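You operate a simulated robot arm through the tools that you are given. There is no shell and no other tool. Be economical: measure what you need, move in short steps, check, and stop when the job is done.

You run a simulated robot arm. Do the job below in one go: nothing can be reset, and whatever is moved stays where it is left.

Task
Queue the three dates on belt 1 at the end plate at speed 2, then stop.
Fine: set the dial and swing the plate across before starting; other controls and tubs stay.

It is judged by the outcome, as a careful person would: the job done as asked, and still so three seconds after it is handed in. It fails if anything else is knocked over, pushed out of place, dropped, spilled or broken.

Robot
A 6-joint arm with a two-finger parallel gripper, fixed in place. Base frame: the origin is at the foot of the arm, x ahead of it, y to its left, z up. Units: mm, degrees, N and s.
With the tool pointing down near the work surface it reaches from about 220 to 420 mm from the base axis. Its first joint turns from -166.0 to 166.0 degrees. Payload 4.1 kg.
The tool frame sits at the grasp point between the pads (the TCP): z along the fingers, y along the line on which they close. The tips reach 23 mm beyond it. Largest opening 94 mm; finger width 38, thickness 10; the body of the gripper, 54 by 96 mm, starts 39 mm behind the TCP.
Orientation is told as [roll, pitch, yaw] about the base's x, y, z axes, in that order, counted from this pose: with the fingers straight down and closing along the base's y, the tool's x points along the base's -x, its y along +y and its z along -z.

Tools
- The arm moves only by the tool step_arm. Its argument "series" is a list of rows, each a list of 2 entries, a list of its own where there are three numbers: the shift along the base's x, y, z in units of 500 mm (1.0 is 500 mm), then the turn, a rotation vector about the base's x, y, z in units of 60 degrees (1.0 is 60 degrees). In form: [[[tx, ty, tz], [rx, ry, rz]], ...]. A call has 1 to 20 rows; each row is the pose to reach, as a shift and turn from the pose commanded when the call began. "gripper" is the closure, from 0 (fully open) to 1 (shut), set as the call begins (left out, the last holds). A call with a number of a shift or a turn outside -1 to 1 is refused whole. A row lasts 0.2 s, in which the tool goes at most 50 mm and 8.6 degrees; a call with a longer step from one row to the next is refused whole, and so is a gripper value outside its range. A pose out of reach is approached as far as the arm can. The call stops where the force on the tool passes 40 N (or 10 N more than at its start, if that is more) or the arm is blocked; 0.2 s more then pass. The fingers move at their own pace (about 45 mm/s each) and stop on an object; they squeeze with about 21 N. The grip force told is the motor's: it shows also when the fingers shut on nothing. Time passes only in rows, and 0.2 s behind the last, so rows that repeat a pose let the fingers close. It gives the time, the measured TCP pose, the force on the tool (base axes), the opening and the grip force at its end, in the units of the frame above (readings bear some noise).
- Cameras (640 x 400 px; columns grow to the right, rows downward): "scene" is fixed at [398.5, 500.5, 1476.7]; the picture's right is [-0.75, 0.67, 0.00], its down [0.61, 0.69, -0.40] and it looks along [-0.26, -0.30, -0.92] (base axes); focal length 214 px, centre (320, 200). "wrist" rides on the gripper at [86, 16, -75] in the tool frame; the picture's right is [-0.18, 0.98, 0.00], its down [-0.58, -0.11, -0.81] and it looks along [-0.79, -0.15, 0.59] (tool axes); focal length 243 px, centre (320, 200).
- snapshot(camera): a new picture of that camera. No time passes.
- move_column(by): slides the trunk up (or, below 0, down) by that many mm; the arm rides with it, the base frame stays. It gives what a move gives, with no picture.
- probe_pixels(camera, pixels): for up to 12 pixels [column, row] of the newest picture of that camera ("zoom" is the newest enlarged one), the place [x, y, z] in the base frame of the surface seen there, good to about 3 mm. No time passes.
- inspect(camera, box): a new picture of the part [left, top, right, bottom] of that camera's present view, enlarged. No time passes.
- hand_in(): hands the job in; it is judged then, once.

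Keep the steps short. Do not move on a guess: measure, check each grasp and each placing, and mend mistakes. In all there are 80 turns and 54 pictures (those below and enlarged ones count). Leave the gripper open and the arm clear of the work at the hand-in unless told otherwise, and finish with a single line.

The tools are called after "Emit:" as a command line: name --argument value ..., lists and objects as JSON in quotes. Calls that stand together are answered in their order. step_arm: Moves the arm, as the interface text tells. Its arguments: {"type":"object","properties":{"series":{"type":"array"},"gripper":{"type":"number"}},"required":["series"]} The other tools are called the same way: move_column (by) slides the trunk up or down; snapshot (camera) takes a picture; probe_pixels (camera, pixels) gives the place of the surface under pixels of a picture; inspect (camera, box) takes an enlarged picture of a part of a camera's view; hand_in () hands the job in.

At the start:

```text
clock: 0.0
position: [240.1, 356.1, 1249.2]
orientation: [0.0, 0.0, 0.0]
contact_force: [-0.1, 0.1, -0.2]
finger_gap: 94.2
grasp_force: 0.1
trunk travel left (down, up): [-525.0, 65.0]
```

scene: 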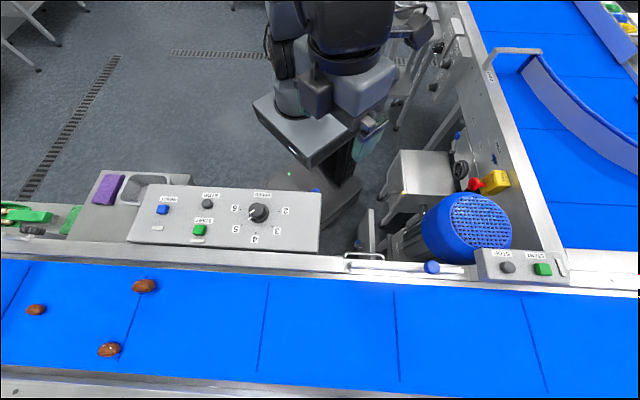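
wrist: 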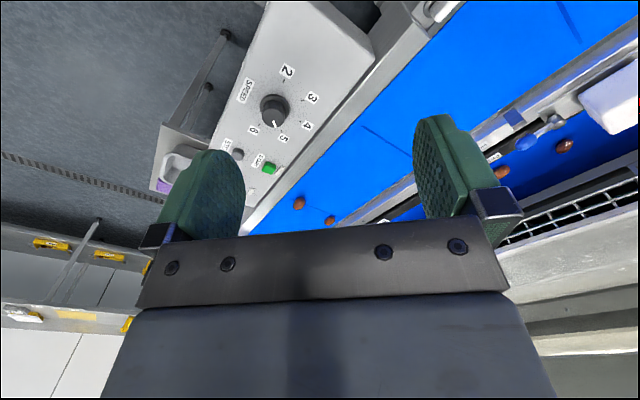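

The picture shows the control panel with a dial near (258,212), buttons, and a belt with three dates. I'll enlarge the panel, the gate area and the belt.

Emit:
inspect --camera "scene" --box '[120, 170, 330, 300]'

Emit:
inspect --camera "scene" --box '[330, 180, 590, 340]'

Emit:
inspect --camera "scene" --box '[0, 170, 200, 400]'

```text
3.05 times, centred on (225, 235) of scene
```

zoom: 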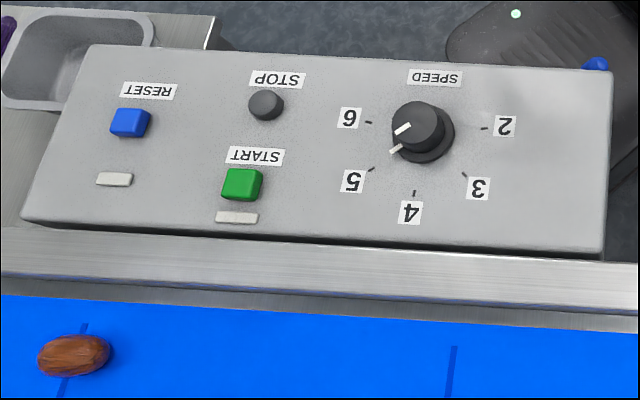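

```text
2.46 times, centred on (460, 260) of scene
```

zoom: 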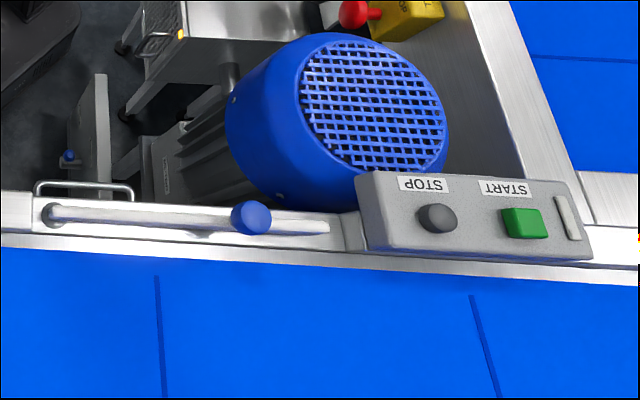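

```text
1.74 times, centred on (100, 285) of scene
```

zoom: 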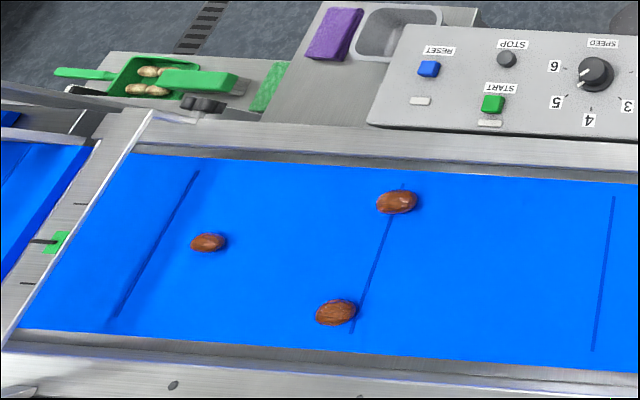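

I'll measure the key points: dial, buttons, dates, plate pivot, knob and belt edges.

Emit:
snapshot --camera "scene"

Emit:
probe_pixels --camera "scene" --pixels '[[257, 211], [279, 227], [207, 203], [199, 230], [163, 210], [145, 286], [109, 349], [36, 309], [349, 268], [432, 267], [400, 269], [360, 255]]'

Emit:
probe_pixels --camera "scene" --pixels '[[508, 267], [542, 269], [230, 330], [230, 384], [400, 395], [230, 256], [450, 283], [490, 60], [540, 50], [525, 62], [300, 330], [500, 330]]'

```text
48 pictures are left
```

scene: 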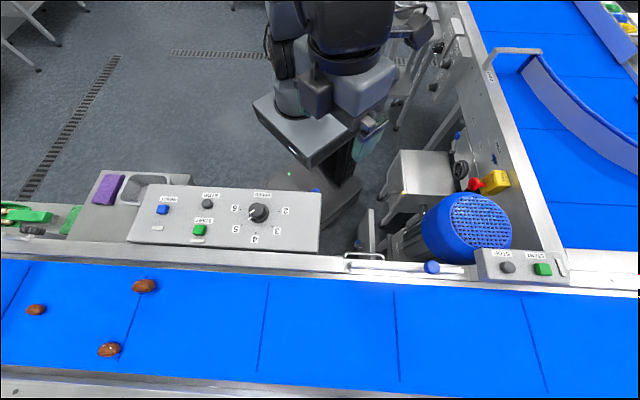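

```text
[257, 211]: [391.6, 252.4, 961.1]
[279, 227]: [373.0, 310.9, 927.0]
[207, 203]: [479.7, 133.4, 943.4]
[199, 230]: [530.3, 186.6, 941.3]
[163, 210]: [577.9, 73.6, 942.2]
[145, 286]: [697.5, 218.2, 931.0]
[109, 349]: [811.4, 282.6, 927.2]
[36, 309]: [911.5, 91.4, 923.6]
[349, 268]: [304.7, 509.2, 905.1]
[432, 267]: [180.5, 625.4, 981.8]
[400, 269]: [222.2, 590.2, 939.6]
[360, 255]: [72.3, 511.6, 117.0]
```

```text
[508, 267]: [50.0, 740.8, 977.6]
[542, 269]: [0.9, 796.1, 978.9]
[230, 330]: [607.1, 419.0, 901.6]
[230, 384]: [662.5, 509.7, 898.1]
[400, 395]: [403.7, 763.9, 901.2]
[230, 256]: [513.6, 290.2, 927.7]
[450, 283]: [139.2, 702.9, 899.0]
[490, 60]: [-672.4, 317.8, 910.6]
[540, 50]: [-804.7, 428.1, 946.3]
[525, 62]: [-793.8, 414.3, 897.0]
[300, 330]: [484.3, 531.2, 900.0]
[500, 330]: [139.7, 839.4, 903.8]
```

The belt is at z≈900, the panel at about 940 and the plate at about 905–980. I'll look at the wrist view more closely for belt labels and the far side.

Emit:
inspect --camera "wrist" --box '[440, 0, 640, 270]'

Emit:
step_arm --series '[[[0, 0, 0], [0, 0, 0.14]], [[0, 0, 0], [0, 0, 0.28]], [[0, 0, 0], [0, 0, 0.42]], [[0, 0, 0], [0, 0, 0.56]], [[0, 0, 0], [0, 0, 0.7]], [[0, 0, 0], [0, 0, 0.84]], [[0, 0, 0], [0, 0, 0.98]]]'

Emit:
snapshot --camera "wrist"

```text
1.48 times, centred on (540, 135) of wrist
```

zoom: 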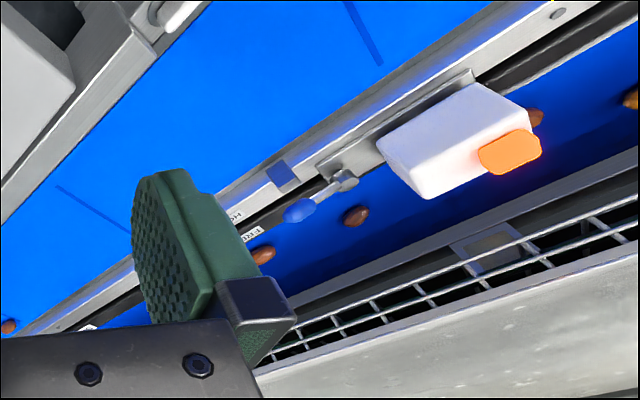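

```text
clock: 1.6
position: [242.2, 356.8, 1249.8]
orientation: [0.0, -0.1, 59.0]
contact_force: [-0.2, 0.1, -0.4]
finger_gap: 94.1
grasp_force: 0.1
trunk travel left (down, up): [-525.0, 65.0]
```

```text
46 pictures are left
```

wrist: 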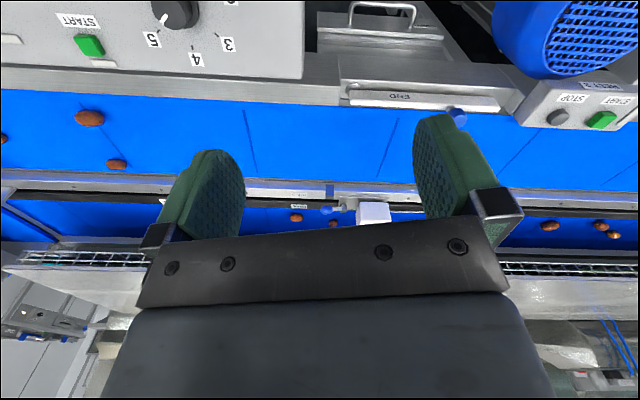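

The picture is upside down, but the white plate carries an "END" label near (400,96). I'll enlarge that and the other labels.

Emit:
inspect --camera "wrist" --box '[320, 0, 480, 120]'

Emit:
inspect --camera "wrist" --box '[470, 60, 640, 250]'

Emit:
inspect --camera "wrist" --box '[240, 150, 440, 270]'

```text
3.33 times, centred on (400, 60) of wrist
```

zoom: 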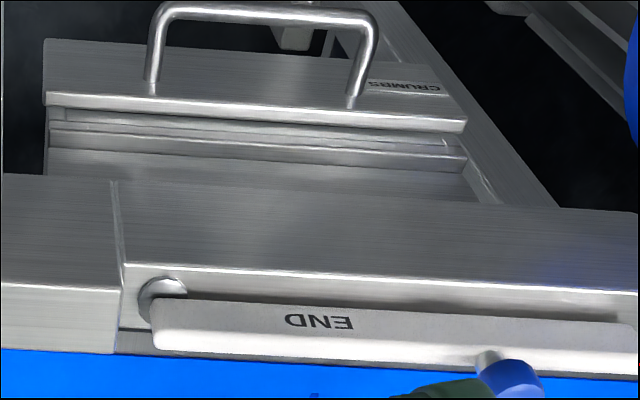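

```text
2.11 times, centred on (555, 155) of wrist
```

zoom: 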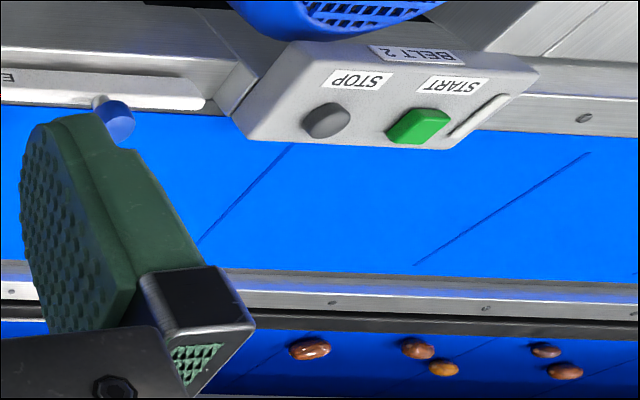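

```text
3.20 times, centred on (340, 210) of wrist
```

zoom: 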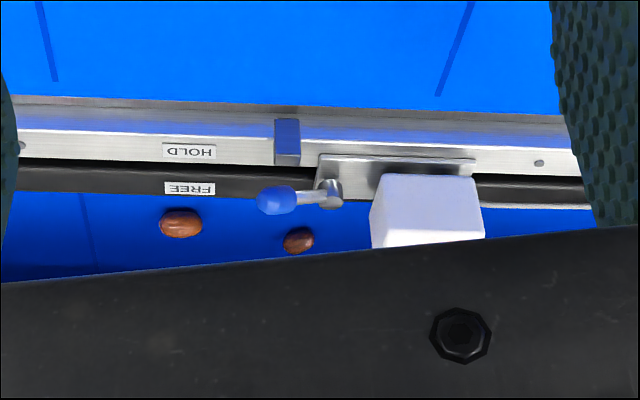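

The END plate has its pivot at its left end, and the second panel is labelled BELT 2, so it stays untouched. I'll measure the dial, its marks and the plate in close-ups.

Emit:
inspect --camera "scene" --box '[220, 180, 300, 250]'

Emit:
inspect --camera "scene" --box '[335, 240, 485, 300]'

```text
5.71 times, centred on (260, 215) of scene
```

zoom: 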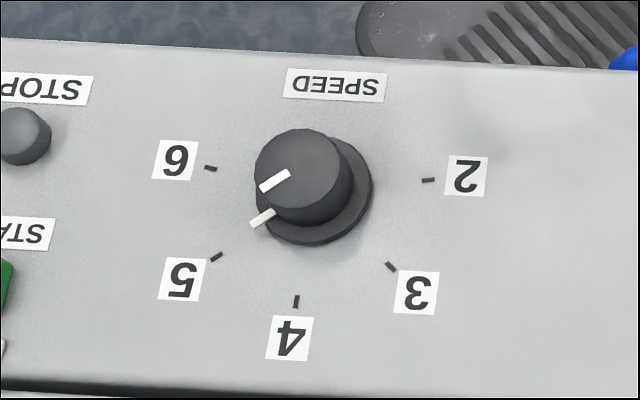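

```text
4.27 times, centred on (410, 270) of scene
```

zoom: 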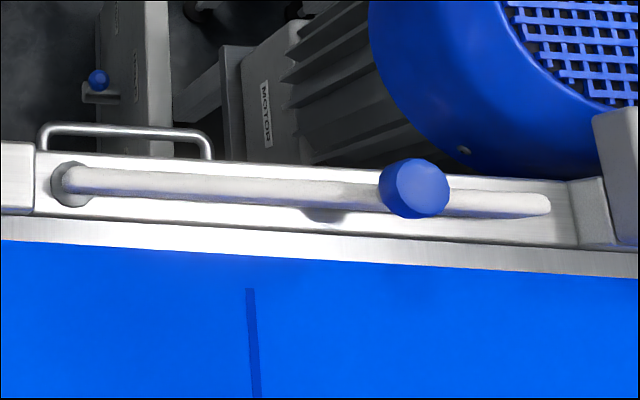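

Measuring the dial marks, dial top and skirt mark, plus points along the plate.

Emit:
probe_pixels --camera "scene" --pixels '[[278.9, 211.5], [272.4, 226.7], [255.8, 232.9], [241.8, 225.0], [240.7, 209.4], [257, 209.7], [249.2, 218.4], [254.5, 211.5], [251.8, 213.3], [266, 218]]'

Emit:
probe_pixels --camera "zoom" --pixels '[[70, 175], [100, 182], [250, 187], [350, 196], [540, 205], [415, 185], [415, 210], [320, 215], [58, 195], [300, 235], [590, 210], [250, 250]]'

```text
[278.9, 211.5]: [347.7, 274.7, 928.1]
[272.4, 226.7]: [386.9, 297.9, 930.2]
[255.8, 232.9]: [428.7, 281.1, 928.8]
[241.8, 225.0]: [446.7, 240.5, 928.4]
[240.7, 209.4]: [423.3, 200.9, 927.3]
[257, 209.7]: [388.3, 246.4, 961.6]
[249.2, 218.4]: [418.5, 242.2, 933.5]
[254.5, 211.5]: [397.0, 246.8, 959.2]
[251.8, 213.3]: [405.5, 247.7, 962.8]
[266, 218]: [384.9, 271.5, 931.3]
```

```text
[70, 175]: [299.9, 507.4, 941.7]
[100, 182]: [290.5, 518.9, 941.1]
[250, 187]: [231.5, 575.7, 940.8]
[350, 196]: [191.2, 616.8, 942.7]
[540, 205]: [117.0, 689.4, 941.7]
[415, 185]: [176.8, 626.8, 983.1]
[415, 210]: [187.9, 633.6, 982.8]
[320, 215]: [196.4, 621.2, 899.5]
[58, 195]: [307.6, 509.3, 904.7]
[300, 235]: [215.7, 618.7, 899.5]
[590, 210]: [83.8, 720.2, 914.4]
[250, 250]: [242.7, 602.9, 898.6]
```

Dial: centre ≈(391,245), mark 2 at about 145°, 5 at about -5°, and the pointer at about -8°. So it needs about +150° counter-clockwise. First I'll move above the dial, turning the wrist back so that there is room for the turn.

Emit:
step_arm --series '[[[0.043, -0.032, -0.043], [0, 0, -0.14]], [[0.086, -0.064, -0.086], [0, 0, -0.28]], [[0.128, -0.096, -0.128], [0, 0, -0.42]], [[0.17, -0.128, -0.17], [0, 0, -0.56]], [[0.213, -0.16, -0.213], [0, 0, -0.7]], [[0.256, -0.192, -0.256], [0, 0, -0.84]], [[0.298, -0.224, -0.3], [0, 0, -0.98]]]' --gripper 0

```text
clock: 3.2
position: [389.6, 244.8, 1099.0]
orientation: [0.0, 0.0, -0.2]
contact_force: [0.0, -0.2, -0.2]
finger_gap: 93.8
grasp_force: 0.1
trunk travel left (down, up): [-525.0, 65.0]
```

Reach is fine. Next I turn the wrist to -45° and look from the wrist camera.

Emit:
step_arm --series '[[[0.002, 0.001, -0.03], [0, 0, -0.14]], [[0.002, 0.001, -0.06], [0, 0, -0.28]], [[0.002, 0.001, -0.09], [0, 0, -0.42]], [[0.002, 0.001, -0.12], [0, 0, -0.56]], [[0.002, 0.001, -0.14], [0, 0, -0.7]], [[0.002, 0.001, -0.14], [0, 0, -0.75]]]'

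Emit:
snapshot --camera "wrist"

Emit:
snapshot --camera "scene"

```text
clock: 4.6
position: [392.1, 244.8, 1029.6]
orientation: [0.0, 0.0, -45.2]
contact_force: [-0.1, 0.4, 0.0]
finger_gap: 94.0
grasp_force: 0.0
trunk travel left (down, up): [-525.0, 65.0]
```

```text
40 pictures are left
```

wrist: 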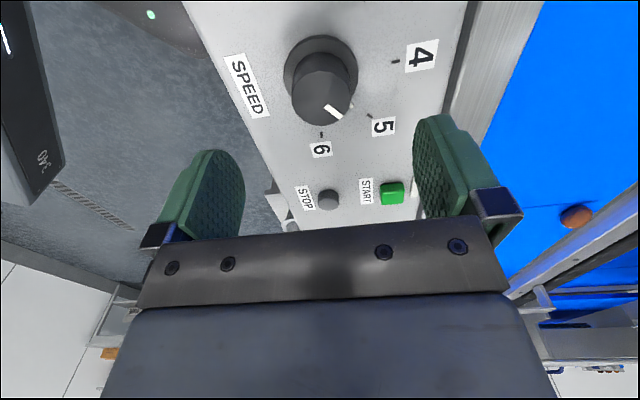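

```text
39 pictures are left
```

scene: 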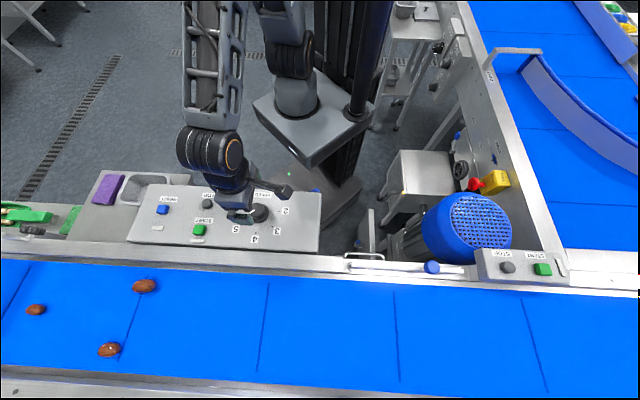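

I'll check the knob centre and pointer from this view.

Emit:
inspect --camera "wrist" --box '[260, 20, 440, 160]'

Emit:
probe_pixels --camera "wrist" --pixels '[[322, 103], [302, 100], [343, 97], [321, 82], [322, 115], [321, 134], [369, 115], [395, 61], [320, 60]]'

```text
2.86 times, centred on (350, 90) of wrist
```

zoom: 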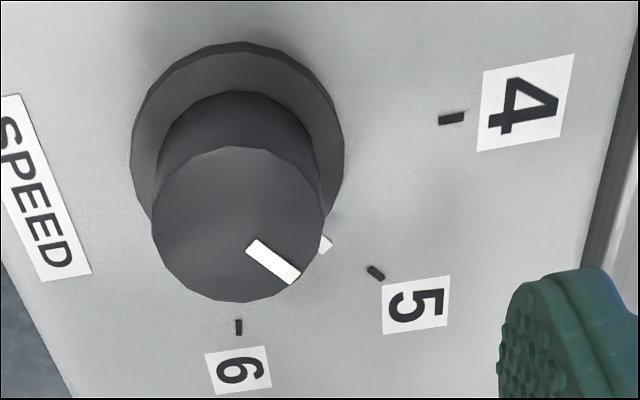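

```text
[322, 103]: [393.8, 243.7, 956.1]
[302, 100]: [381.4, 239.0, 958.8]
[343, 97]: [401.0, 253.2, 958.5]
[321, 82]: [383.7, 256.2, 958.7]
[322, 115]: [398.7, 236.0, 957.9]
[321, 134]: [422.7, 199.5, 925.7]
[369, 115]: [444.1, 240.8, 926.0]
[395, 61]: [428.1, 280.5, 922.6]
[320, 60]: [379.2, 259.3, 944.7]
```

Knob ≈28 mm wide with its top at z≈959; centre (391,246). I'll lower so the tips are at about 942, then close.

Emit:
step_arm --series '[[[-0.002, 0.002, -0.05], [0, 0, 0]], [[-0.002, 0.002, -0.1], [0, 0, 0]], [[-0.002, 0.002, -0.128], [0, 0, 0]]]'

Emit:
step_arm --series '[[[0, 0, 0], [0, 0, 0]], [[0, 0, 0], [0, 0, 0]], [[0, 0, 0], [0, 0, 0]], [[0, 0, 0], [0, 0, 0]], [[0, 0, 0], [0, 0, 0]]]' --gripper 1

```text
clock: 5.4
position: [391.3, 245.2, 964.1]
orientation: [0.0, -0.1, -45.0]
contact_force: [0.2, -0.9, -0.1]
finger_gap: 94.0
grasp_force: 0.0
trunk travel left (down, up): [-525.0, 65.0]
```

```text
clock: 6.6
position: [390.3, 246.5, 965.2]
orientation: [0.1, 0.1, -45.0]
contact_force: [1.2, 2.9, 0.0]
finger_gap: 39.4
grasp_force: 45.8
trunk travel left (down, up): [-525.0, 65.0]
```

The grip is firm on the knob (opening 39 mm, 46 N). I'll turn it 60° first and check.

Emit:
step_arm --series '[[[0, 0, 0], [0, 0, 0.12]], [[0, 0, 0], [0, 0, 0.24]], [[0, 0, 0], [0, 0, 0.36]], [[0, 0, 0], [0, 0, 0.48]], [[0, 0, 0], [0, 0, 0.6]], [[0, 0, 0], [0, 0, 0.72]], [[0, 0, 0], [0, 0, 0.84]], [[0, 0, 0], [0, 0, 0.96]], [[0, 0, 0], [0, 0, 1.0]]]'

Emit:
inspect --camera "wrist" --box '[220, 20, 420, 220]'

```text
clock: 8.6
position: [390.2, 243.8, 965.1]
orientation: [-0.1, 0.1, 15.2]
contact_force: [0.8, -18.3, -5.3]
finger_gap: 39.4
grasp_force: 45.0
trunk travel left (down, up): [-525.0, 65.0]
```

```text
2.00 times, centred on (320, 120) of wrist
```

zoom: 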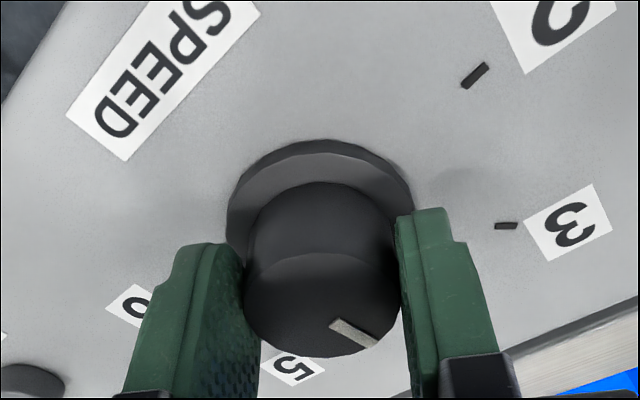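

The dial turns with the gripper. There is a small side force in y, so I shift 2 mm toward -y while turning another 60°.

Emit:
step_arm --series '[[[0, -0.004, 0], [0, 0, 0.12]], [[0, -0.004, 0], [0, 0, 0.24]], [[0, -0.004, 0], [0, 0, 0.36]], [[0, -0.004, 0], [0, 0, 0.48]], [[0, -0.004, 0], [0, 0, 0.6]], [[0, -0.004, 0], [0, 0, 0.72]], [[0, -0.004, 0], [0, 0, 0.84]], [[0, -0.004, 0], [0, 0, 0.96]], [[0, -0.004, 0], [0, 0, 1.0]]]'

Emit:
inspect --camera "wrist" --box '[220, 20, 420, 220]'

```text
clock: 10.6
position: [391.0, 241.3, 965.1]
orientation: [0.0, 0.0, 75.1]
contact_force: [12.2, -20.8, -10.4]
finger_gap: 39.5
grasp_force: 44.5
trunk travel left (down, up): [-525.0, 65.0]
```

```text
2.00 times, centred on (320, 120) of wrist
```

zoom: 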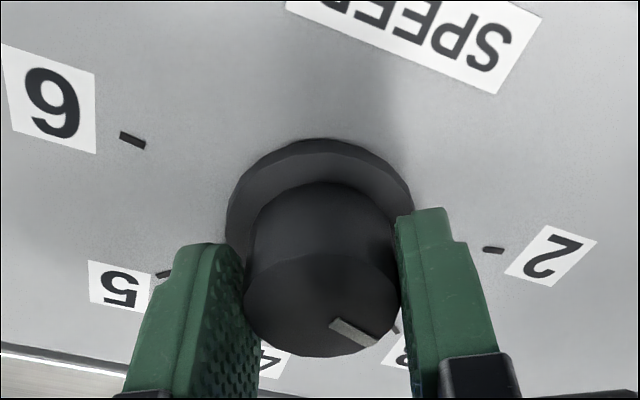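

The force didn't drop with that shift, so I undo it and turn another 30°.

Emit:
step_arm --series '[[[0, 0.004, 0], [0, 0, 0.1]], [[0, 0.004, 0], [0, 0, 0.2]], [[0, 0.004, 0], [0, 0, 0.3]], [[0, 0.004, 0], [0, 0, 0.4]], [[0, 0.004, 0], [0, 0, 0.5]]]'

Emit:
inspect --camera "wrist" --box '[220, 20, 420, 220]'

```text
clock: 11.8
position: [393.1, 244.2, 965.0]
orientation: [0.1, -0.1, 105.1]
contact_force: [21.7, -22.3, -6.9]
finger_gap: 39.1
grasp_force: 45.1
trunk travel left (down, up): [-525.0, 65.0]
```

```text
2.00 times, centred on (320, 120) of wrist
```

zoom: 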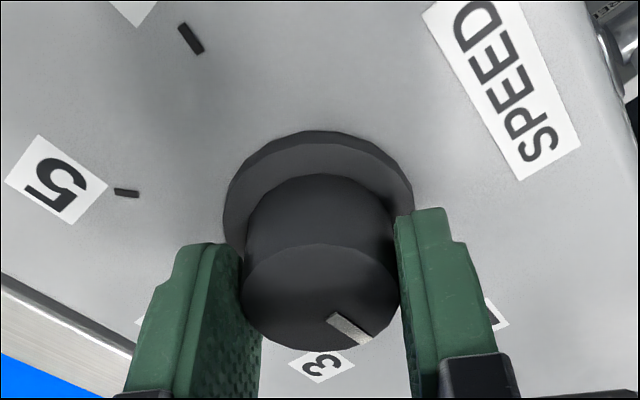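

The pointer should be at about 141°. I'll release, rise and look before any fine turning.

Emit:
step_arm --series '[[[0, 0, 0], [0, 0, 0]], [[0, 0, 0], [0, 0, 0]], [[0, 0, 0], [0, 0, 0]], [[0, 0, 0.08], [0, 0, 0]], [[0, 0, 0.16], [0, 0, 0]], [[-0.06, 0.06, 0.2], [0, 0, 0]], [[-0.14, 0.1, 0.2], [0, 0, 0]], [[-0.22, 0.14, 0.2], [0, 0, 0]], [[-0.3, 0.18, 0.2], [0, 0, 0]]]' --gripper 0

Emit:
inspect --camera "scene" --box '[220, 180, 300, 250]'

```text
clock: 13.8
position: [238.7, 338.0, 1065.3]
orientation: [0.1, 0.0, 104.9]
contact_force: [-0.1, 0.2, -0.3]
finger_gap: 93.9
grasp_force: 0.0
trunk travel left (down, up): [-525.0, 65.0]
```

```text
5.71 times, centred on (260, 215) of scene
```

zoom: 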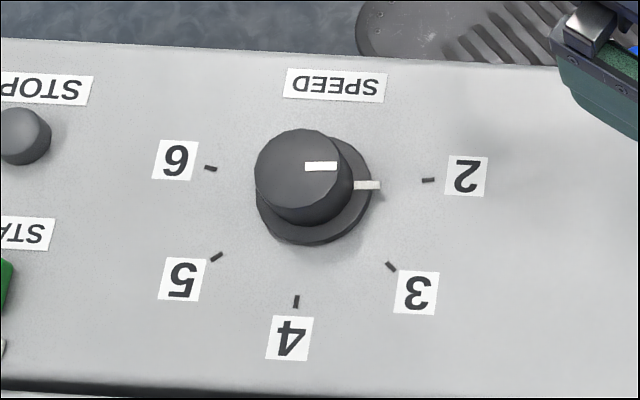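

The skirt mark now points at the 2. Next the plate: I'll check heights around the knob (motor, bar) before approaching.

Emit:
inspect --camera "scene" --box '[340, 190, 540, 310]'

Emit:
probe_pixels --camera "scene" --pixels '[[470, 220], [430, 230], [440, 255], [460, 260], [420, 268], [438, 268], [432, 262], [432, 273], [490, 240], [510, 235], [425, 210], [452, 200]]'

```text
3.20 times, centred on (440, 250) of scene
```

zoom: 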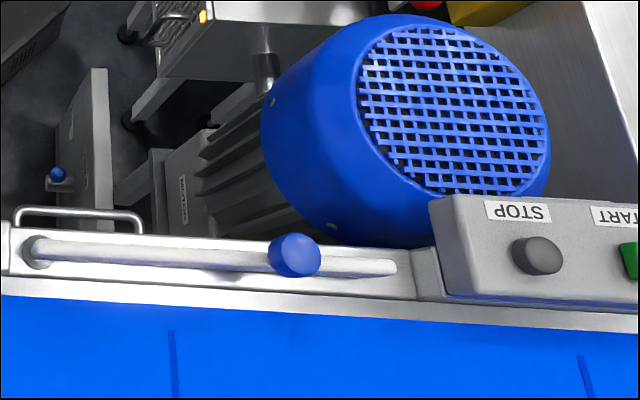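

```text
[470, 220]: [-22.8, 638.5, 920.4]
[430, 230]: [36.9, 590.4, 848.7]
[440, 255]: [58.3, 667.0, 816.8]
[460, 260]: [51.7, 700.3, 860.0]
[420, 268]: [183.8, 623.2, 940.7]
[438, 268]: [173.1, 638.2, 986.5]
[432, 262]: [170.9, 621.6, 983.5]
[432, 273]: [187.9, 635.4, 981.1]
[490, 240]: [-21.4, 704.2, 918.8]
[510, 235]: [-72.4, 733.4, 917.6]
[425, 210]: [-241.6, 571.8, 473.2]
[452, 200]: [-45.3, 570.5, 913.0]
```

Everything around is lower than the knob (motor ≤920). I'll move above the knob at (179,629), turning to yaw 135 so the fingers close along the swing direction.

Emit:
step_arm --series '[[[-0.015, 0.073, 0.01], [0, 0, 0.07]], [[-0.03, 0.146, 0.01], [0, 0, 0.14]], [[-0.045, 0.219, 0.01], [0, 0, 0.21]], [[-0.06, 0.292, 0.01], [0, 0, 0.28]], [[-0.075, 0.365, 0.01], [0, 0, 0.35]], [[-0.09, 0.438, 0.01], [0, 0, 0.42]], [[-0.105, 0.511, 0.01], [0, 0, 0.5]], [[-0.119, 0.582, 0.01], [0, 0, 0.5]]]'

Emit:
snapshot --camera "wrist"

```text
clock: 15.6
position: [180.1, 621.8, 1067.4]
orientation: [0.2, 0.1, 135.0]
contact_force: [0.0, 0.4, 0.2]
finger_gap: 94.0
grasp_force: 0.1
out of reach, approached as far as the arm can: row 8
trunk travel left (down, up): [-525.0, 65.0]
```

```text
32 pictures are left
```

wrist: 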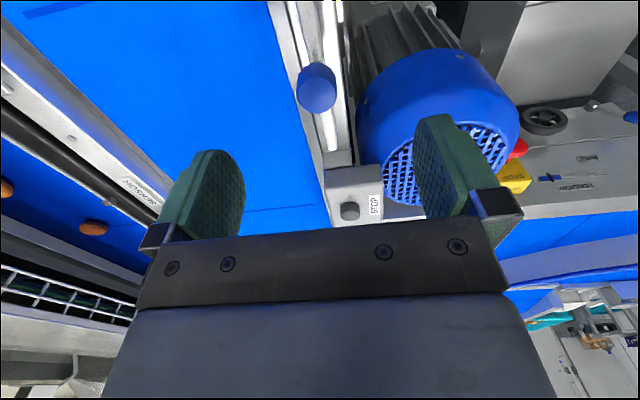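

The arm falls just short here (radius about 647). Lowering the trunk should bring the shoulder nearer. I'll draw back and up, then lower the trunk.

Emit:
step_arm --series '[[[0, -0.08, 0.04], [0, 0, 0]], [[0, -0.16, 0.1], [0, 0, 0]], [[0, -0.24, 0.18], [0, 0, 0]], [[0, -0.32, 0.24], [0, 0, 0]], [[0, -0.34, 0.33], [0, 0, 0]], [[0, -0.34, 0.42], [0, 0, 0]]]'

Emit:
move_column --by -200

Emit:
snapshot --camera "scene"

```text
refused: row 3 steps farther than a row can; nothing moved
```

```text
clock: 17.0
position: [181.3, 623.5, 943.5]
orientation: [-1.3, -0.8, 134.9]
contact_force: [0.0, 0.4, 5.2]
finger_gap: 93.8
grasp_force: 0.0
trunk travel left (down, up): [-388.0, 202.0]
stopped: the force on the tool passed its limit (the readings are from after the stop); the commanded pose is now the measured one
```

```text
31 pictures are left
```

scene: 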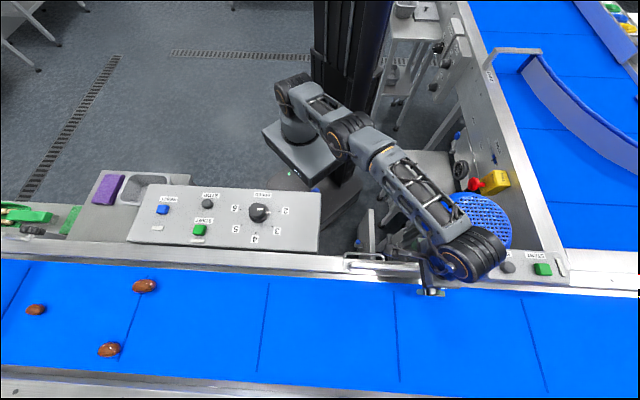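

My draw-back was refused for one over-long row. I had wrongly queued the trunk move behind it, so the trunk came down 137 mm and stopped on contact. I'll look before doing anything else.

Emit:
snapshot --camera "wrist"

Emit:
inspect --camera "scene" --box '[340, 210, 560, 330]'

```text
30 pictures are left
```

wrist: 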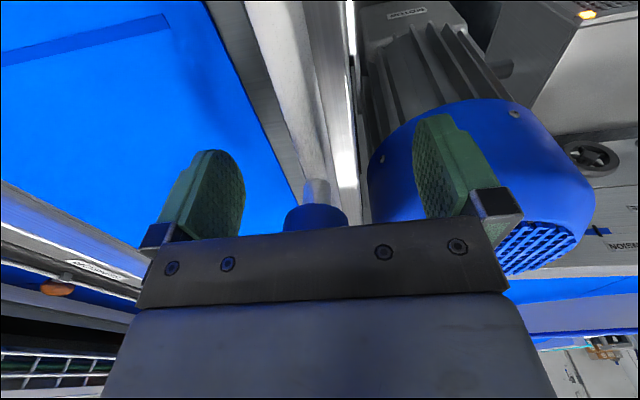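

```text
2.91 times, centred on (450, 270) of scene
```

zoom: 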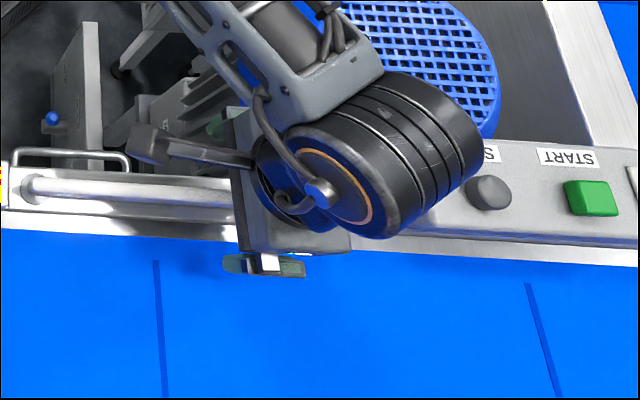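

The palm only rests on the knob's top, with the fingers neatly straddling the knob and nothing displaced. I'll raise 27 mm and check the pose.

Emit:
step_arm --series '[[[0, 0, 0.02], [0, 0, 0]], [[0, 0, 0.054], [0, 0, 0]]]'

Emit:
snapshot --camera "wrist"

```text
clock: 17.6
position: [179.1, 616.1, 967.6]
orientation: [-1.2, -0.8, 135.1]
contact_force: [0.2, 0.0, -0.1]
finger_gap: 94.0
grasp_force: 0.1
out of reach, approached as far as the arm can: row 2
trunk travel left (down, up): [-388.0, 202.0]
```

```text
28 pictures are left
```

wrist: 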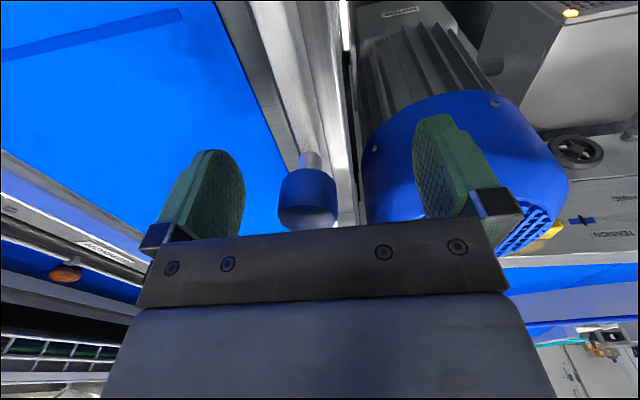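

Reach shrinks as the arm rises relative to the trunk, so the trunk should go up again and the tool should tilt outward. The fingers clear the knob vertically, so I'll raise the trunk 110 mm.

Emit:
move_column --by 110

```text
clock: 19.0
position: [179.6, 617.1, 1077.7]
orientation: [-1.2, -0.8, 135.0]
contact_force: [0.1, -0.4, -0.5]
finger_gap: 93.9
grasp_force: 0.0
trunk travel left (down, up): [-498.0, 92.0]
```

Clear. Now I draw back a little and yaw to 105.

Emit:
step_arm --series '[[[0, -0.04, 0], [0, 0, -0.125]], [[0, -0.08, 0], [0, 0, -0.25]], [[0, -0.12, 0], [0, 0, -0.375]], [[0, -0.16, 0], [0, 0, -0.5]]]'

Emit:
inspect --camera "scene" --box '[335, 240, 485, 300]'

```text
clock: 20.0
position: [185.4, 572.6, 1157.4]
orientation: [0.6, 2.1, 108.0]
contact_force: [0.5, 0.2, 0.2]
finger_gap: 93.9
grasp_force: 0.2
out of reach, approached as far as the arm can: row 1, 2, 3, 4
trunk travel left (down, up): [-498.0, 92.0]
```

```text
4.27 times, centred on (410, 270) of scene
```

zoom: 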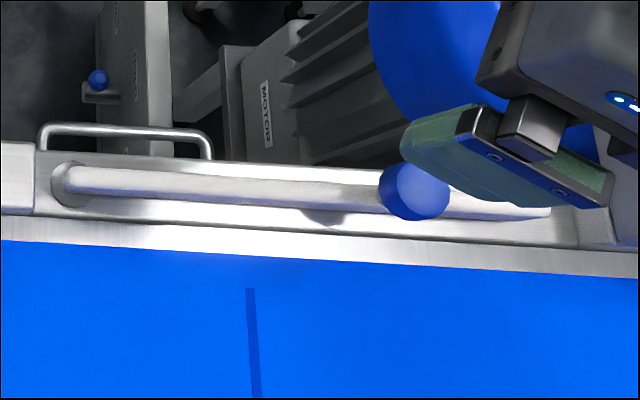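

The plate is unmoved. The height reads 1157, more than expected, so I'll hold a moment to see what pose is commanded.

Emit:
step_arm --series '[[[0, 0, 0], [0, 0, 0]], [[0, 0, 0], [0, 0, 0]], [[0, 0, 0], [0, 0, 0]]]'

```text
clock: 20.8
position: [185.7, 573.2, 1157.7]
orientation: [0.7, 2.1, 108.2]
contact_force: [0.4, 0.0, 0.6]
finger_gap: 94.1
grasp_force: 0.0
trunk travel left (down, up): [-498.0, 92.0]
```

Stable here. I'll come back to z≈1080 and start tilting 35° outward.

Emit:
step_arm --series '[[[-0.005, -0.01, -0.05], [0, 0, 0]], [[-0.01, -0.03, -0.1], [0, 0, -0.02]], [[-0.01, -0.05, -0.154], [0, 0, -0.05]]]'

```text
clock: 21.6
position: [185.3, 575.9, 1136.3]
orientation: [1.5, 3.9, 105.5]
contact_force: [0.4, -0.7, -0.5]
finger_gap: 94.1
grasp_force: 0.0
out of reach, approached as far as the arm can: row 1, 2, 3
trunk travel left (down, up): [-498.0, 92.0]
```

The arm isn't following as expected. I'll look at its posture.

Emit:
snapshot --camera "scene"

```text
26 pictures are left
```

scene: 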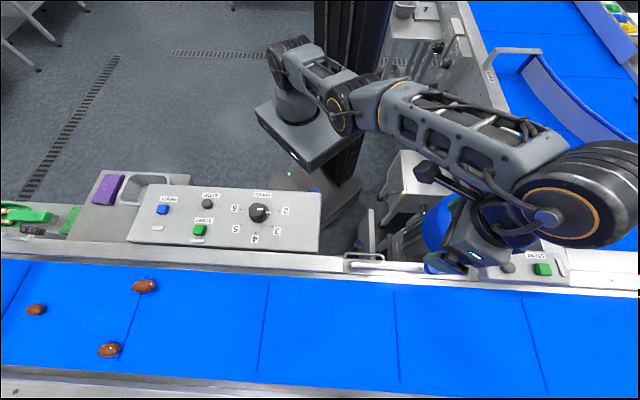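

The arm is stretched nearly straight. I'll pull it back toward the base, staying high, so that it bends again.

Emit:
step_arm --series '[[[0.02, -0.06, 0.05], [0, 0, 0]], [[0.04, -0.12, 0.08], [0, 0, 0]], [[0.06, -0.18, 0.1], [0, 0, 0]], [[0.08, -0.25, 0.1], [0, 0, 0]], [[0.1, -0.32, 0.1], [0, 0, 0]], [[0.1, -0.38, 0.1], [0, 0, 0]]]'

```text
clock: 23.0
position: [234.9, 385.9, 1186.8]
orientation: [0.6, 2.1, 105.3]
contact_force: [0.9, 0.2, -0.2]
finger_gap: 94.1
grasp_force: 0.0
out of reach, approached as far as the arm can: row 1
trunk travel left (down, up): [-498.0, 92.0]
```

Responsive again, and the commanded pose matches the measured one. Now I tilt the tool 35° outward here, in free air.

Emit:
step_arm --series '[[[0, 0, -0.02], [0.113, 0.03, 0]], [[0, 0, -0.04], [0.226, 0.06, 0]], [[0, 0, -0.06], [0.339, 0.09, 0]], [[0, 0, -0.08], [0.452, 0.12, 0]], [[0, 0, -0.1], [0.563, 0.151, 0]]]'

```text
clock: 24.2
position: [235.7, 386.6, 1136.3]
orientation: [0.3, -32.9, 105.2]
contact_force: [0.6, -0.5, -0.7]
finger_gap: 94.1
grasp_force: 0.1
trunk travel left (down, up): [-498.0, 92.0]
```

Tilt is right (pitch -33). Now a free-air reach test toward the plate's final knob place (420,632), with yaw turning to 50.

Emit:
step_arm --series '[[[0.046, 0.061, -0.01], [0, 0, -0.115]], [[0.092, 0.123, -0.03], [0, 0, -0.23]], [[0.139, 0.184, -0.05], [0, 0, -0.345]], [[0.185, 0.246, -0.07], [0, 0, -0.46]], [[0.231, 0.307, -0.08], [0, 0, -0.575]], [[0.277, 0.369, -0.1], [0, 0, -0.69]], [[0.323, 0.43, -0.11], [0, 0, -0.8]], [[0.37, 0.491, -0.112], [0, 0, -0.917]]]'

```text
clock: 26.0
position: [421.5, 636.4, 1080.2]
orientation: [0.5, -32.7, 50.1]
contact_force: [1.0, -0.4, 6.4]
finger_gap: 93.9
grasp_force: 0.1
trunk travel left (down, up): [-498.0, 92.0]
```

Reachable. I'll test the descent here to z≈985 (belt is at 900, and it is empty here).

Emit:
step_arm --series '[[[0, 0, -0.07], [0, 0, 0]], [[0, 0, -0.13], [0, 0, 0]], [[0, 0, -0.19], [0, 0, 0]]]'

Emit:
snapshot --camera "wrist"

```text
clock: 26.8
position: [419.5, 632.4, 986.3]
orientation: [0.5, -33.0, 50.2]
contact_force: [-0.8, -1.0, 0.6]
finger_gap: 94.0
grasp_force: 0.0
trunk travel left (down, up): [-498.0, 92.0]
```

```text
25 pictures are left
```

wrist: 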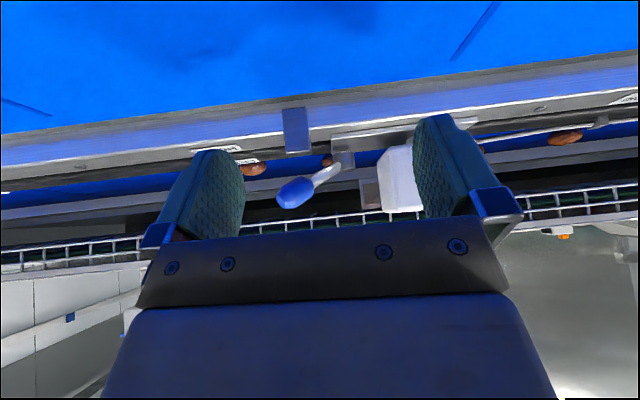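

Fully reachable. I'll look at the far rail: the blue block at (295,130) and the lever.

Emit:
inspect --camera "wrist" --box '[180, 80, 480, 240]'

Emit:
probe_pixels --camera "wrist" --pixels '[[295, 115], [297, 148], [285, 130], [308, 130], [295, 195], [330, 172], [395, 180], [250, 120], [250, 140], [400, 98]]'

```text
2.13 times, centred on (330, 160) of wrist
```

zoom: 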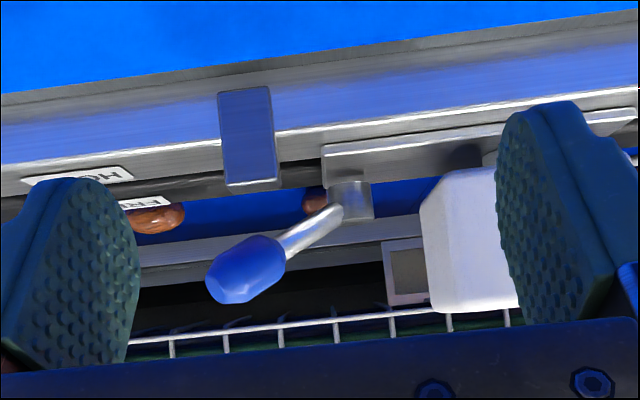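

```text
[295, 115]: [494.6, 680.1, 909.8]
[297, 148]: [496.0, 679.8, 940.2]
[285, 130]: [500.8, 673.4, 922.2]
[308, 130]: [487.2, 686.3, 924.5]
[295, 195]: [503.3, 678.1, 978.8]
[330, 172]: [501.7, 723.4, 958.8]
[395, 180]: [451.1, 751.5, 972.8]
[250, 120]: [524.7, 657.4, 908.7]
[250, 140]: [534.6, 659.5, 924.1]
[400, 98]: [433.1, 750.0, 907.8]
```

The blue block at about (494,680) is the plate's stop, and the lever beyond stays untouched. Now I go back up and over to above the knob, turning to yaw 105.

Emit:
step_arm --series '[[[0, 0, 0.08], [0, 0, 0]], [[0, 0, 0.15], [0, 0, 0.0]], [[-0.06, -0.03, 0.17], [0, 0, 0.13]], [[-0.14, -0.06, 0.17], [0, 0, 0.26]], [[-0.22, -0.08, 0.17], [0, 0, 0.39]], [[-0.3, -0.1, 0.17], [0, 0, 0.52]], [[-0.38, -0.1, 0.17], [0, 0, 0.65]], [[-0.44, -0.06, 0.17], [0, 0, 0.78]], [[-0.48, -0.02, 0.17], [0, 0, 0.917]]]'

Emit:
snapshot --camera "wrist"

```text
clock: 28.8
position: [180.2, 622.0, 1071.3]
orientation: [0.5, -32.8, 105.4]
contact_force: [0.3, 0.3, 0.4]
finger_gap: 93.9
grasp_force: 0.1
trunk travel left (down, up): [-498.0, 92.0]
```

```text
23 pictures are left
```

wrist: 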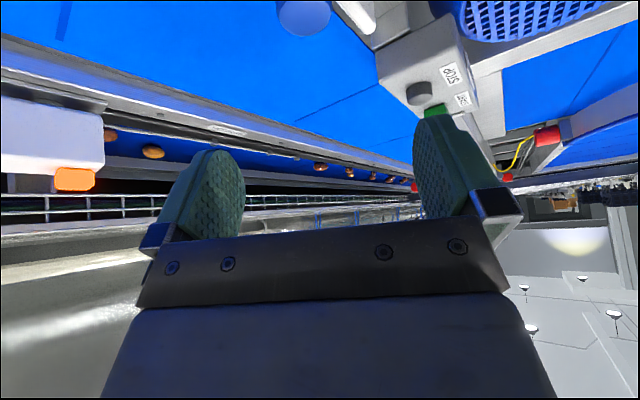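

The knob lies ahead between the fingers. I'll descend to z≈978 around it.

Emit:
step_arm --series '[[[0, 0.005, -0.07], [0, 0, 0]], [[-0.002, 0.01, -0.13], [0, 0, 0]], [[-0.002, 0.014, -0.186], [0, 0, 0]]]'

Emit:
snapshot --camera "wrist"

```text
clock: 29.6
position: [179.0, 629.8, 977.0]
orientation: [0.5, -32.7, 105.2]
contact_force: [0.1, 0.3, 0.0]
finger_gap: 93.8
grasp_force: 0.0
trunk travel left (down, up): [-498.0, 92.0]
```

```text
22 pictures are left
```

wrist: 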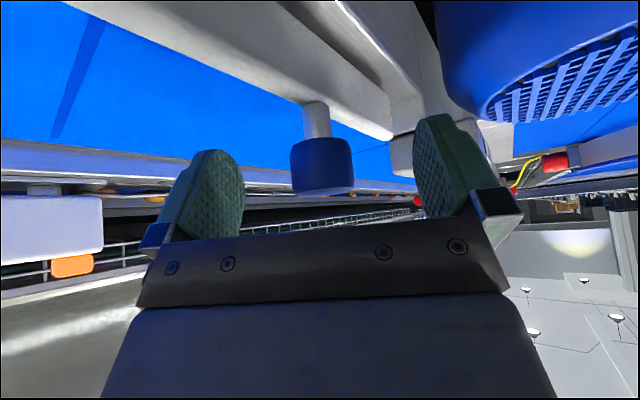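

The knob is centred between the fingers. Closing on it.

Emit:
step_arm --series '[[[0, 0, 0], [0, 0, 0]], [[0, 0, 0], [0, 0, 0]], [[0, 0, 0], [0, 0, 0]], [[0, 0, 0], [0, 0, 0]], [[0, 0, 0], [0, 0, 0]], [[0, 0, 0], [0, 0, 0]]]' --gripper 1

Emit:
snapshot --camera "wrist"

```text
clock: 31.0
position: [179.1, 630.5, 976.9]
orientation: [0.3, -32.8, 105.3]
contact_force: [-1.1, 1.3, -0.7]
finger_gap: 29.4
grasp_force: 45.3
trunk travel left (down, up): [-498.0, 92.0]
```

```text
21 pictures are left
```

wrist: 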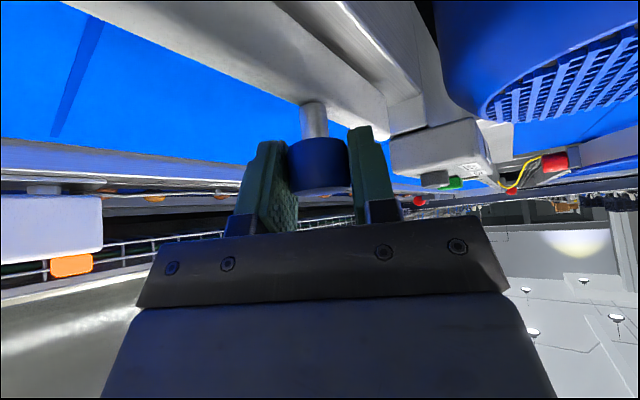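

Gripped at 29 mm. I'll swing the first 20° along the arc about the pivot (299,509) and check the force.

Emit:
step_arm --series '[[[0.011, 0.01, 0], [0, 0, -0.025]], [[0.022, 0.02, 0], [0, 0, -0.051]], [[0.0456, 0.038, 0], [0, 0, -0.102]], [[0.0708, 0.0539, 0], [0, 0, -0.153]], [[0.0972, 0.0675, 0], [0, 0, -0.204]]]'

Emit:
snapshot --camera "wrist"

```text
clock: 32.2
position: [228.1, 664.9, 976.8]
orientation: [0.5, -32.9, 92.8]
contact_force: [-1.9, 3.0, -2.3]
finger_gap: 29.9
grasp_force: 45.3
trunk travel left (down, up): [-498.0, 92.0]
```

```text
20 pictures are left
```

wrist: 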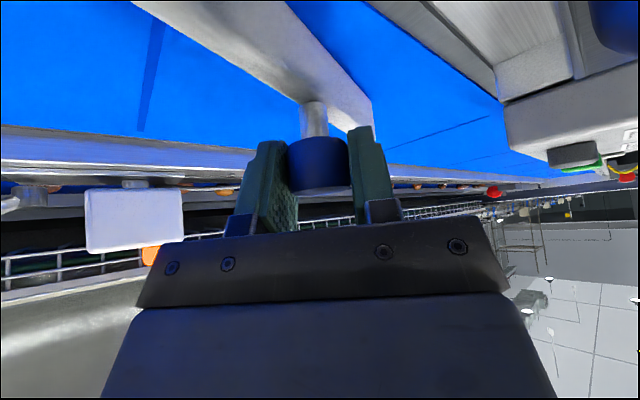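

The plate swings freely with only a few newtons. Continuing another 40°.

Emit:
step_arm --series '[[[0.0275, 0.0113, 0], [0, 0, -0.051]], [[0.0559, 0.0201, 0], [0, 0, -0.102]], [[0.085, 0.0264, 0], [0, 0, -0.153]], [[0.1144, 0.0302, 0], [0, 0, -0.204]], [[0.1442, 0.0314, 0], [0, 0, -0.255]], [[0.1738, 0.03, 0], [0, 0, -0.306]], [[0.2033, 0.026, 0], [0, 0, -0.357]], [[0.2323, 0.0195, 0], [0, 0, -0.408]]]'

```text
clock: 34.0
position: [343.6, 673.4, 977.1]
orientation: [0.4, -32.9, 68.5]
contact_force: [-1.2, 3.9, -1.2]
finger_gap: 29.5
grasp_force: 45.2
trunk travel left (down, up): [-498.0, 92.0]
```

Continuing to about 50°, just before the stop.

Emit:
step_arm --series '[[[0.0283, -0.009, 0], [0, 0, -0.051]], [[0.0558, -0.0205, 0], [0, 0, -0.102]], [[0.0821, -0.0343, 0], [0, 0, -0.153]], [[0.1071, -0.0504, 0], [0, 0, -0.204]], [[0.1306, -0.0686, 0], [0, 0, -0.255]]]'

Emit:
snapshot --camera "wrist"

Emit:
snapshot --camera "scene"

```text
clock: 35.2
position: [410.0, 639.3, 976.7]
orientation: [0.4, -32.9, 53.1]
contact_force: [1.1, 0.6, 3.2]
finger_gap: 29.7
grasp_force: 44.9
trunk travel left (down, up): [-498.0, 92.0]
```

```text
19 pictures are left
```

wrist: 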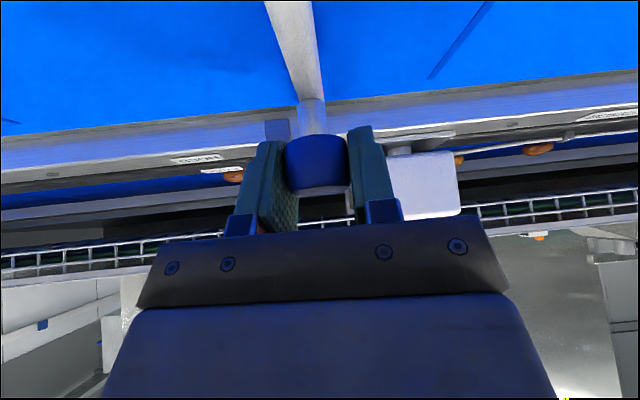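

```text
18 pictures are left
```

scene: 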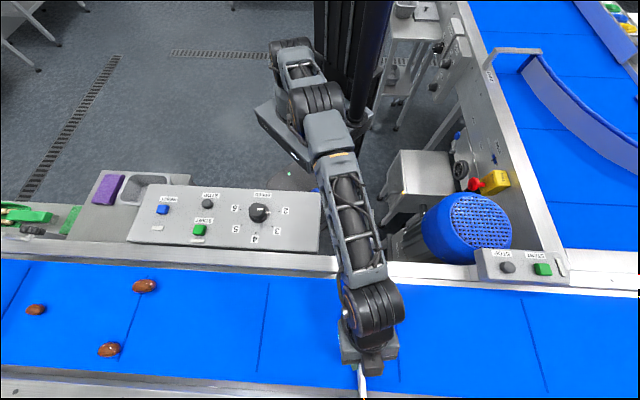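

The plate is almost at the blue stop. I'll creep on until the contact force shows it has touched.

Emit:
step_arm --series '[[[0.0045, -0.0039, 0], [0, 0, -0.01]], [[0.0089, -0.0078, 0], [0, 0, -0.02]], [[0.0133, -0.0119, 0], [0, 0, -0.03]], [[0.0176, -0.016, 0], [0, 0, -0.04]]]'

Emit:
inspect --camera "wrist" --box '[220, 60, 420, 200]'

```text
clock: 36.2
position: [418.1, 632.2, 976.6]
orientation: [0.4, -32.9, 50.8]
contact_force: [1.8, 5.1, 2.9]
finger_gap: 29.6
grasp_force: 45.4
trunk travel left (down, up): [-498.0, 92.0]
```

```text
2.86 times, centred on (320, 130) of wrist
```

zoom: 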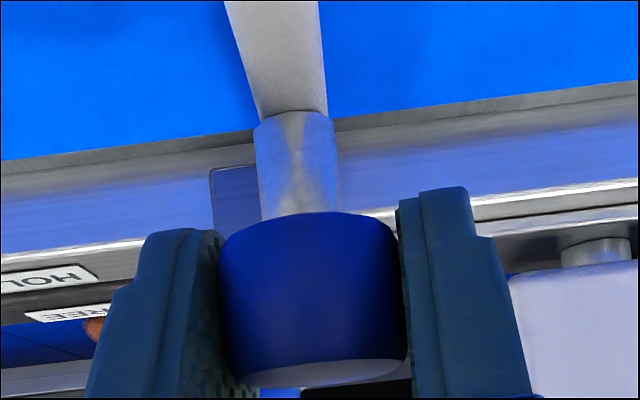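

No stop contact yet (about 5 N). I'll creep a few degrees more.

Emit:
step_arm --series '[[[0.0042, -0.0042, 0], [0, 0, -0.01]], [[0.0084, -0.0084, 0], [0, 0, -0.02]], [[0.0125, -0.0128, 0], [0, 0, -0.03]]]'

```text
clock: 37.0
position: [417.9, 629.7, 976.5]
orientation: [0.5, -33.0, 49.3]
contact_force: [-15.8, 30.6, 6.7]
finger_gap: 29.5
grasp_force: 44.8
trunk travel left (down, up): [-498.0, 92.0]
```

The force rose against the swing: the plate is on its stop. I'll ease off, open and rise clear.

Emit:
step_arm --series '[[[-0.006, 0.006, 0], [0, 0, 0]], [[-0.006, 0.006, 0], [0, 0, 0]]]'

Emit:
step_arm --series '[[[0, 0, 0], [0, 0, 0]], [[0, 0, 0], [0, 0, 0]], [[0, 0, 0], [0, 0, 0]], [[0, 0, 0], [0, 0, 0]], [[0, 0, 0.05], [0, 0, 0]], [[0, 0, 0.1], [0, 0, 0]], [[-0.02, -0.04, 0.18], [0, 0, 0]], [[-0.04, -0.1, 0.25], [0, 0, 0]], [[-0.06, -0.18, 0.28], [0, 0, 0]], [[-0.08, -0.26, 0.28], [0, 0, 0]]]' --gripper 0

Emit:
snapshot --camera "scene"

```text
clock: 37.6
position: [419.6, 630.9, 976.5]
orientation: [0.3, -32.9, 49.2]
contact_force: [-14.3, 22.2, 4.6]
finger_gap: 29.4
grasp_force: 45.3
trunk travel left (down, up): [-498.0, 92.0]
```

```text
clock: 39.8
position: [381.8, 497.0, 1119.0]
orientation: [0.4, -32.9, 49.0]
contact_force: [-0.2, -0.3, 0.2]
finger_gap: 94.1
grasp_force: 0.1
trunk travel left (down, up): [-498.0, 92.0]
```

```text
16 pictures are left
```

scene: 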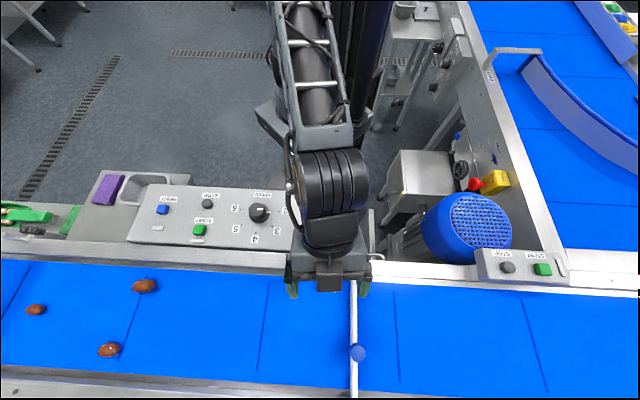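

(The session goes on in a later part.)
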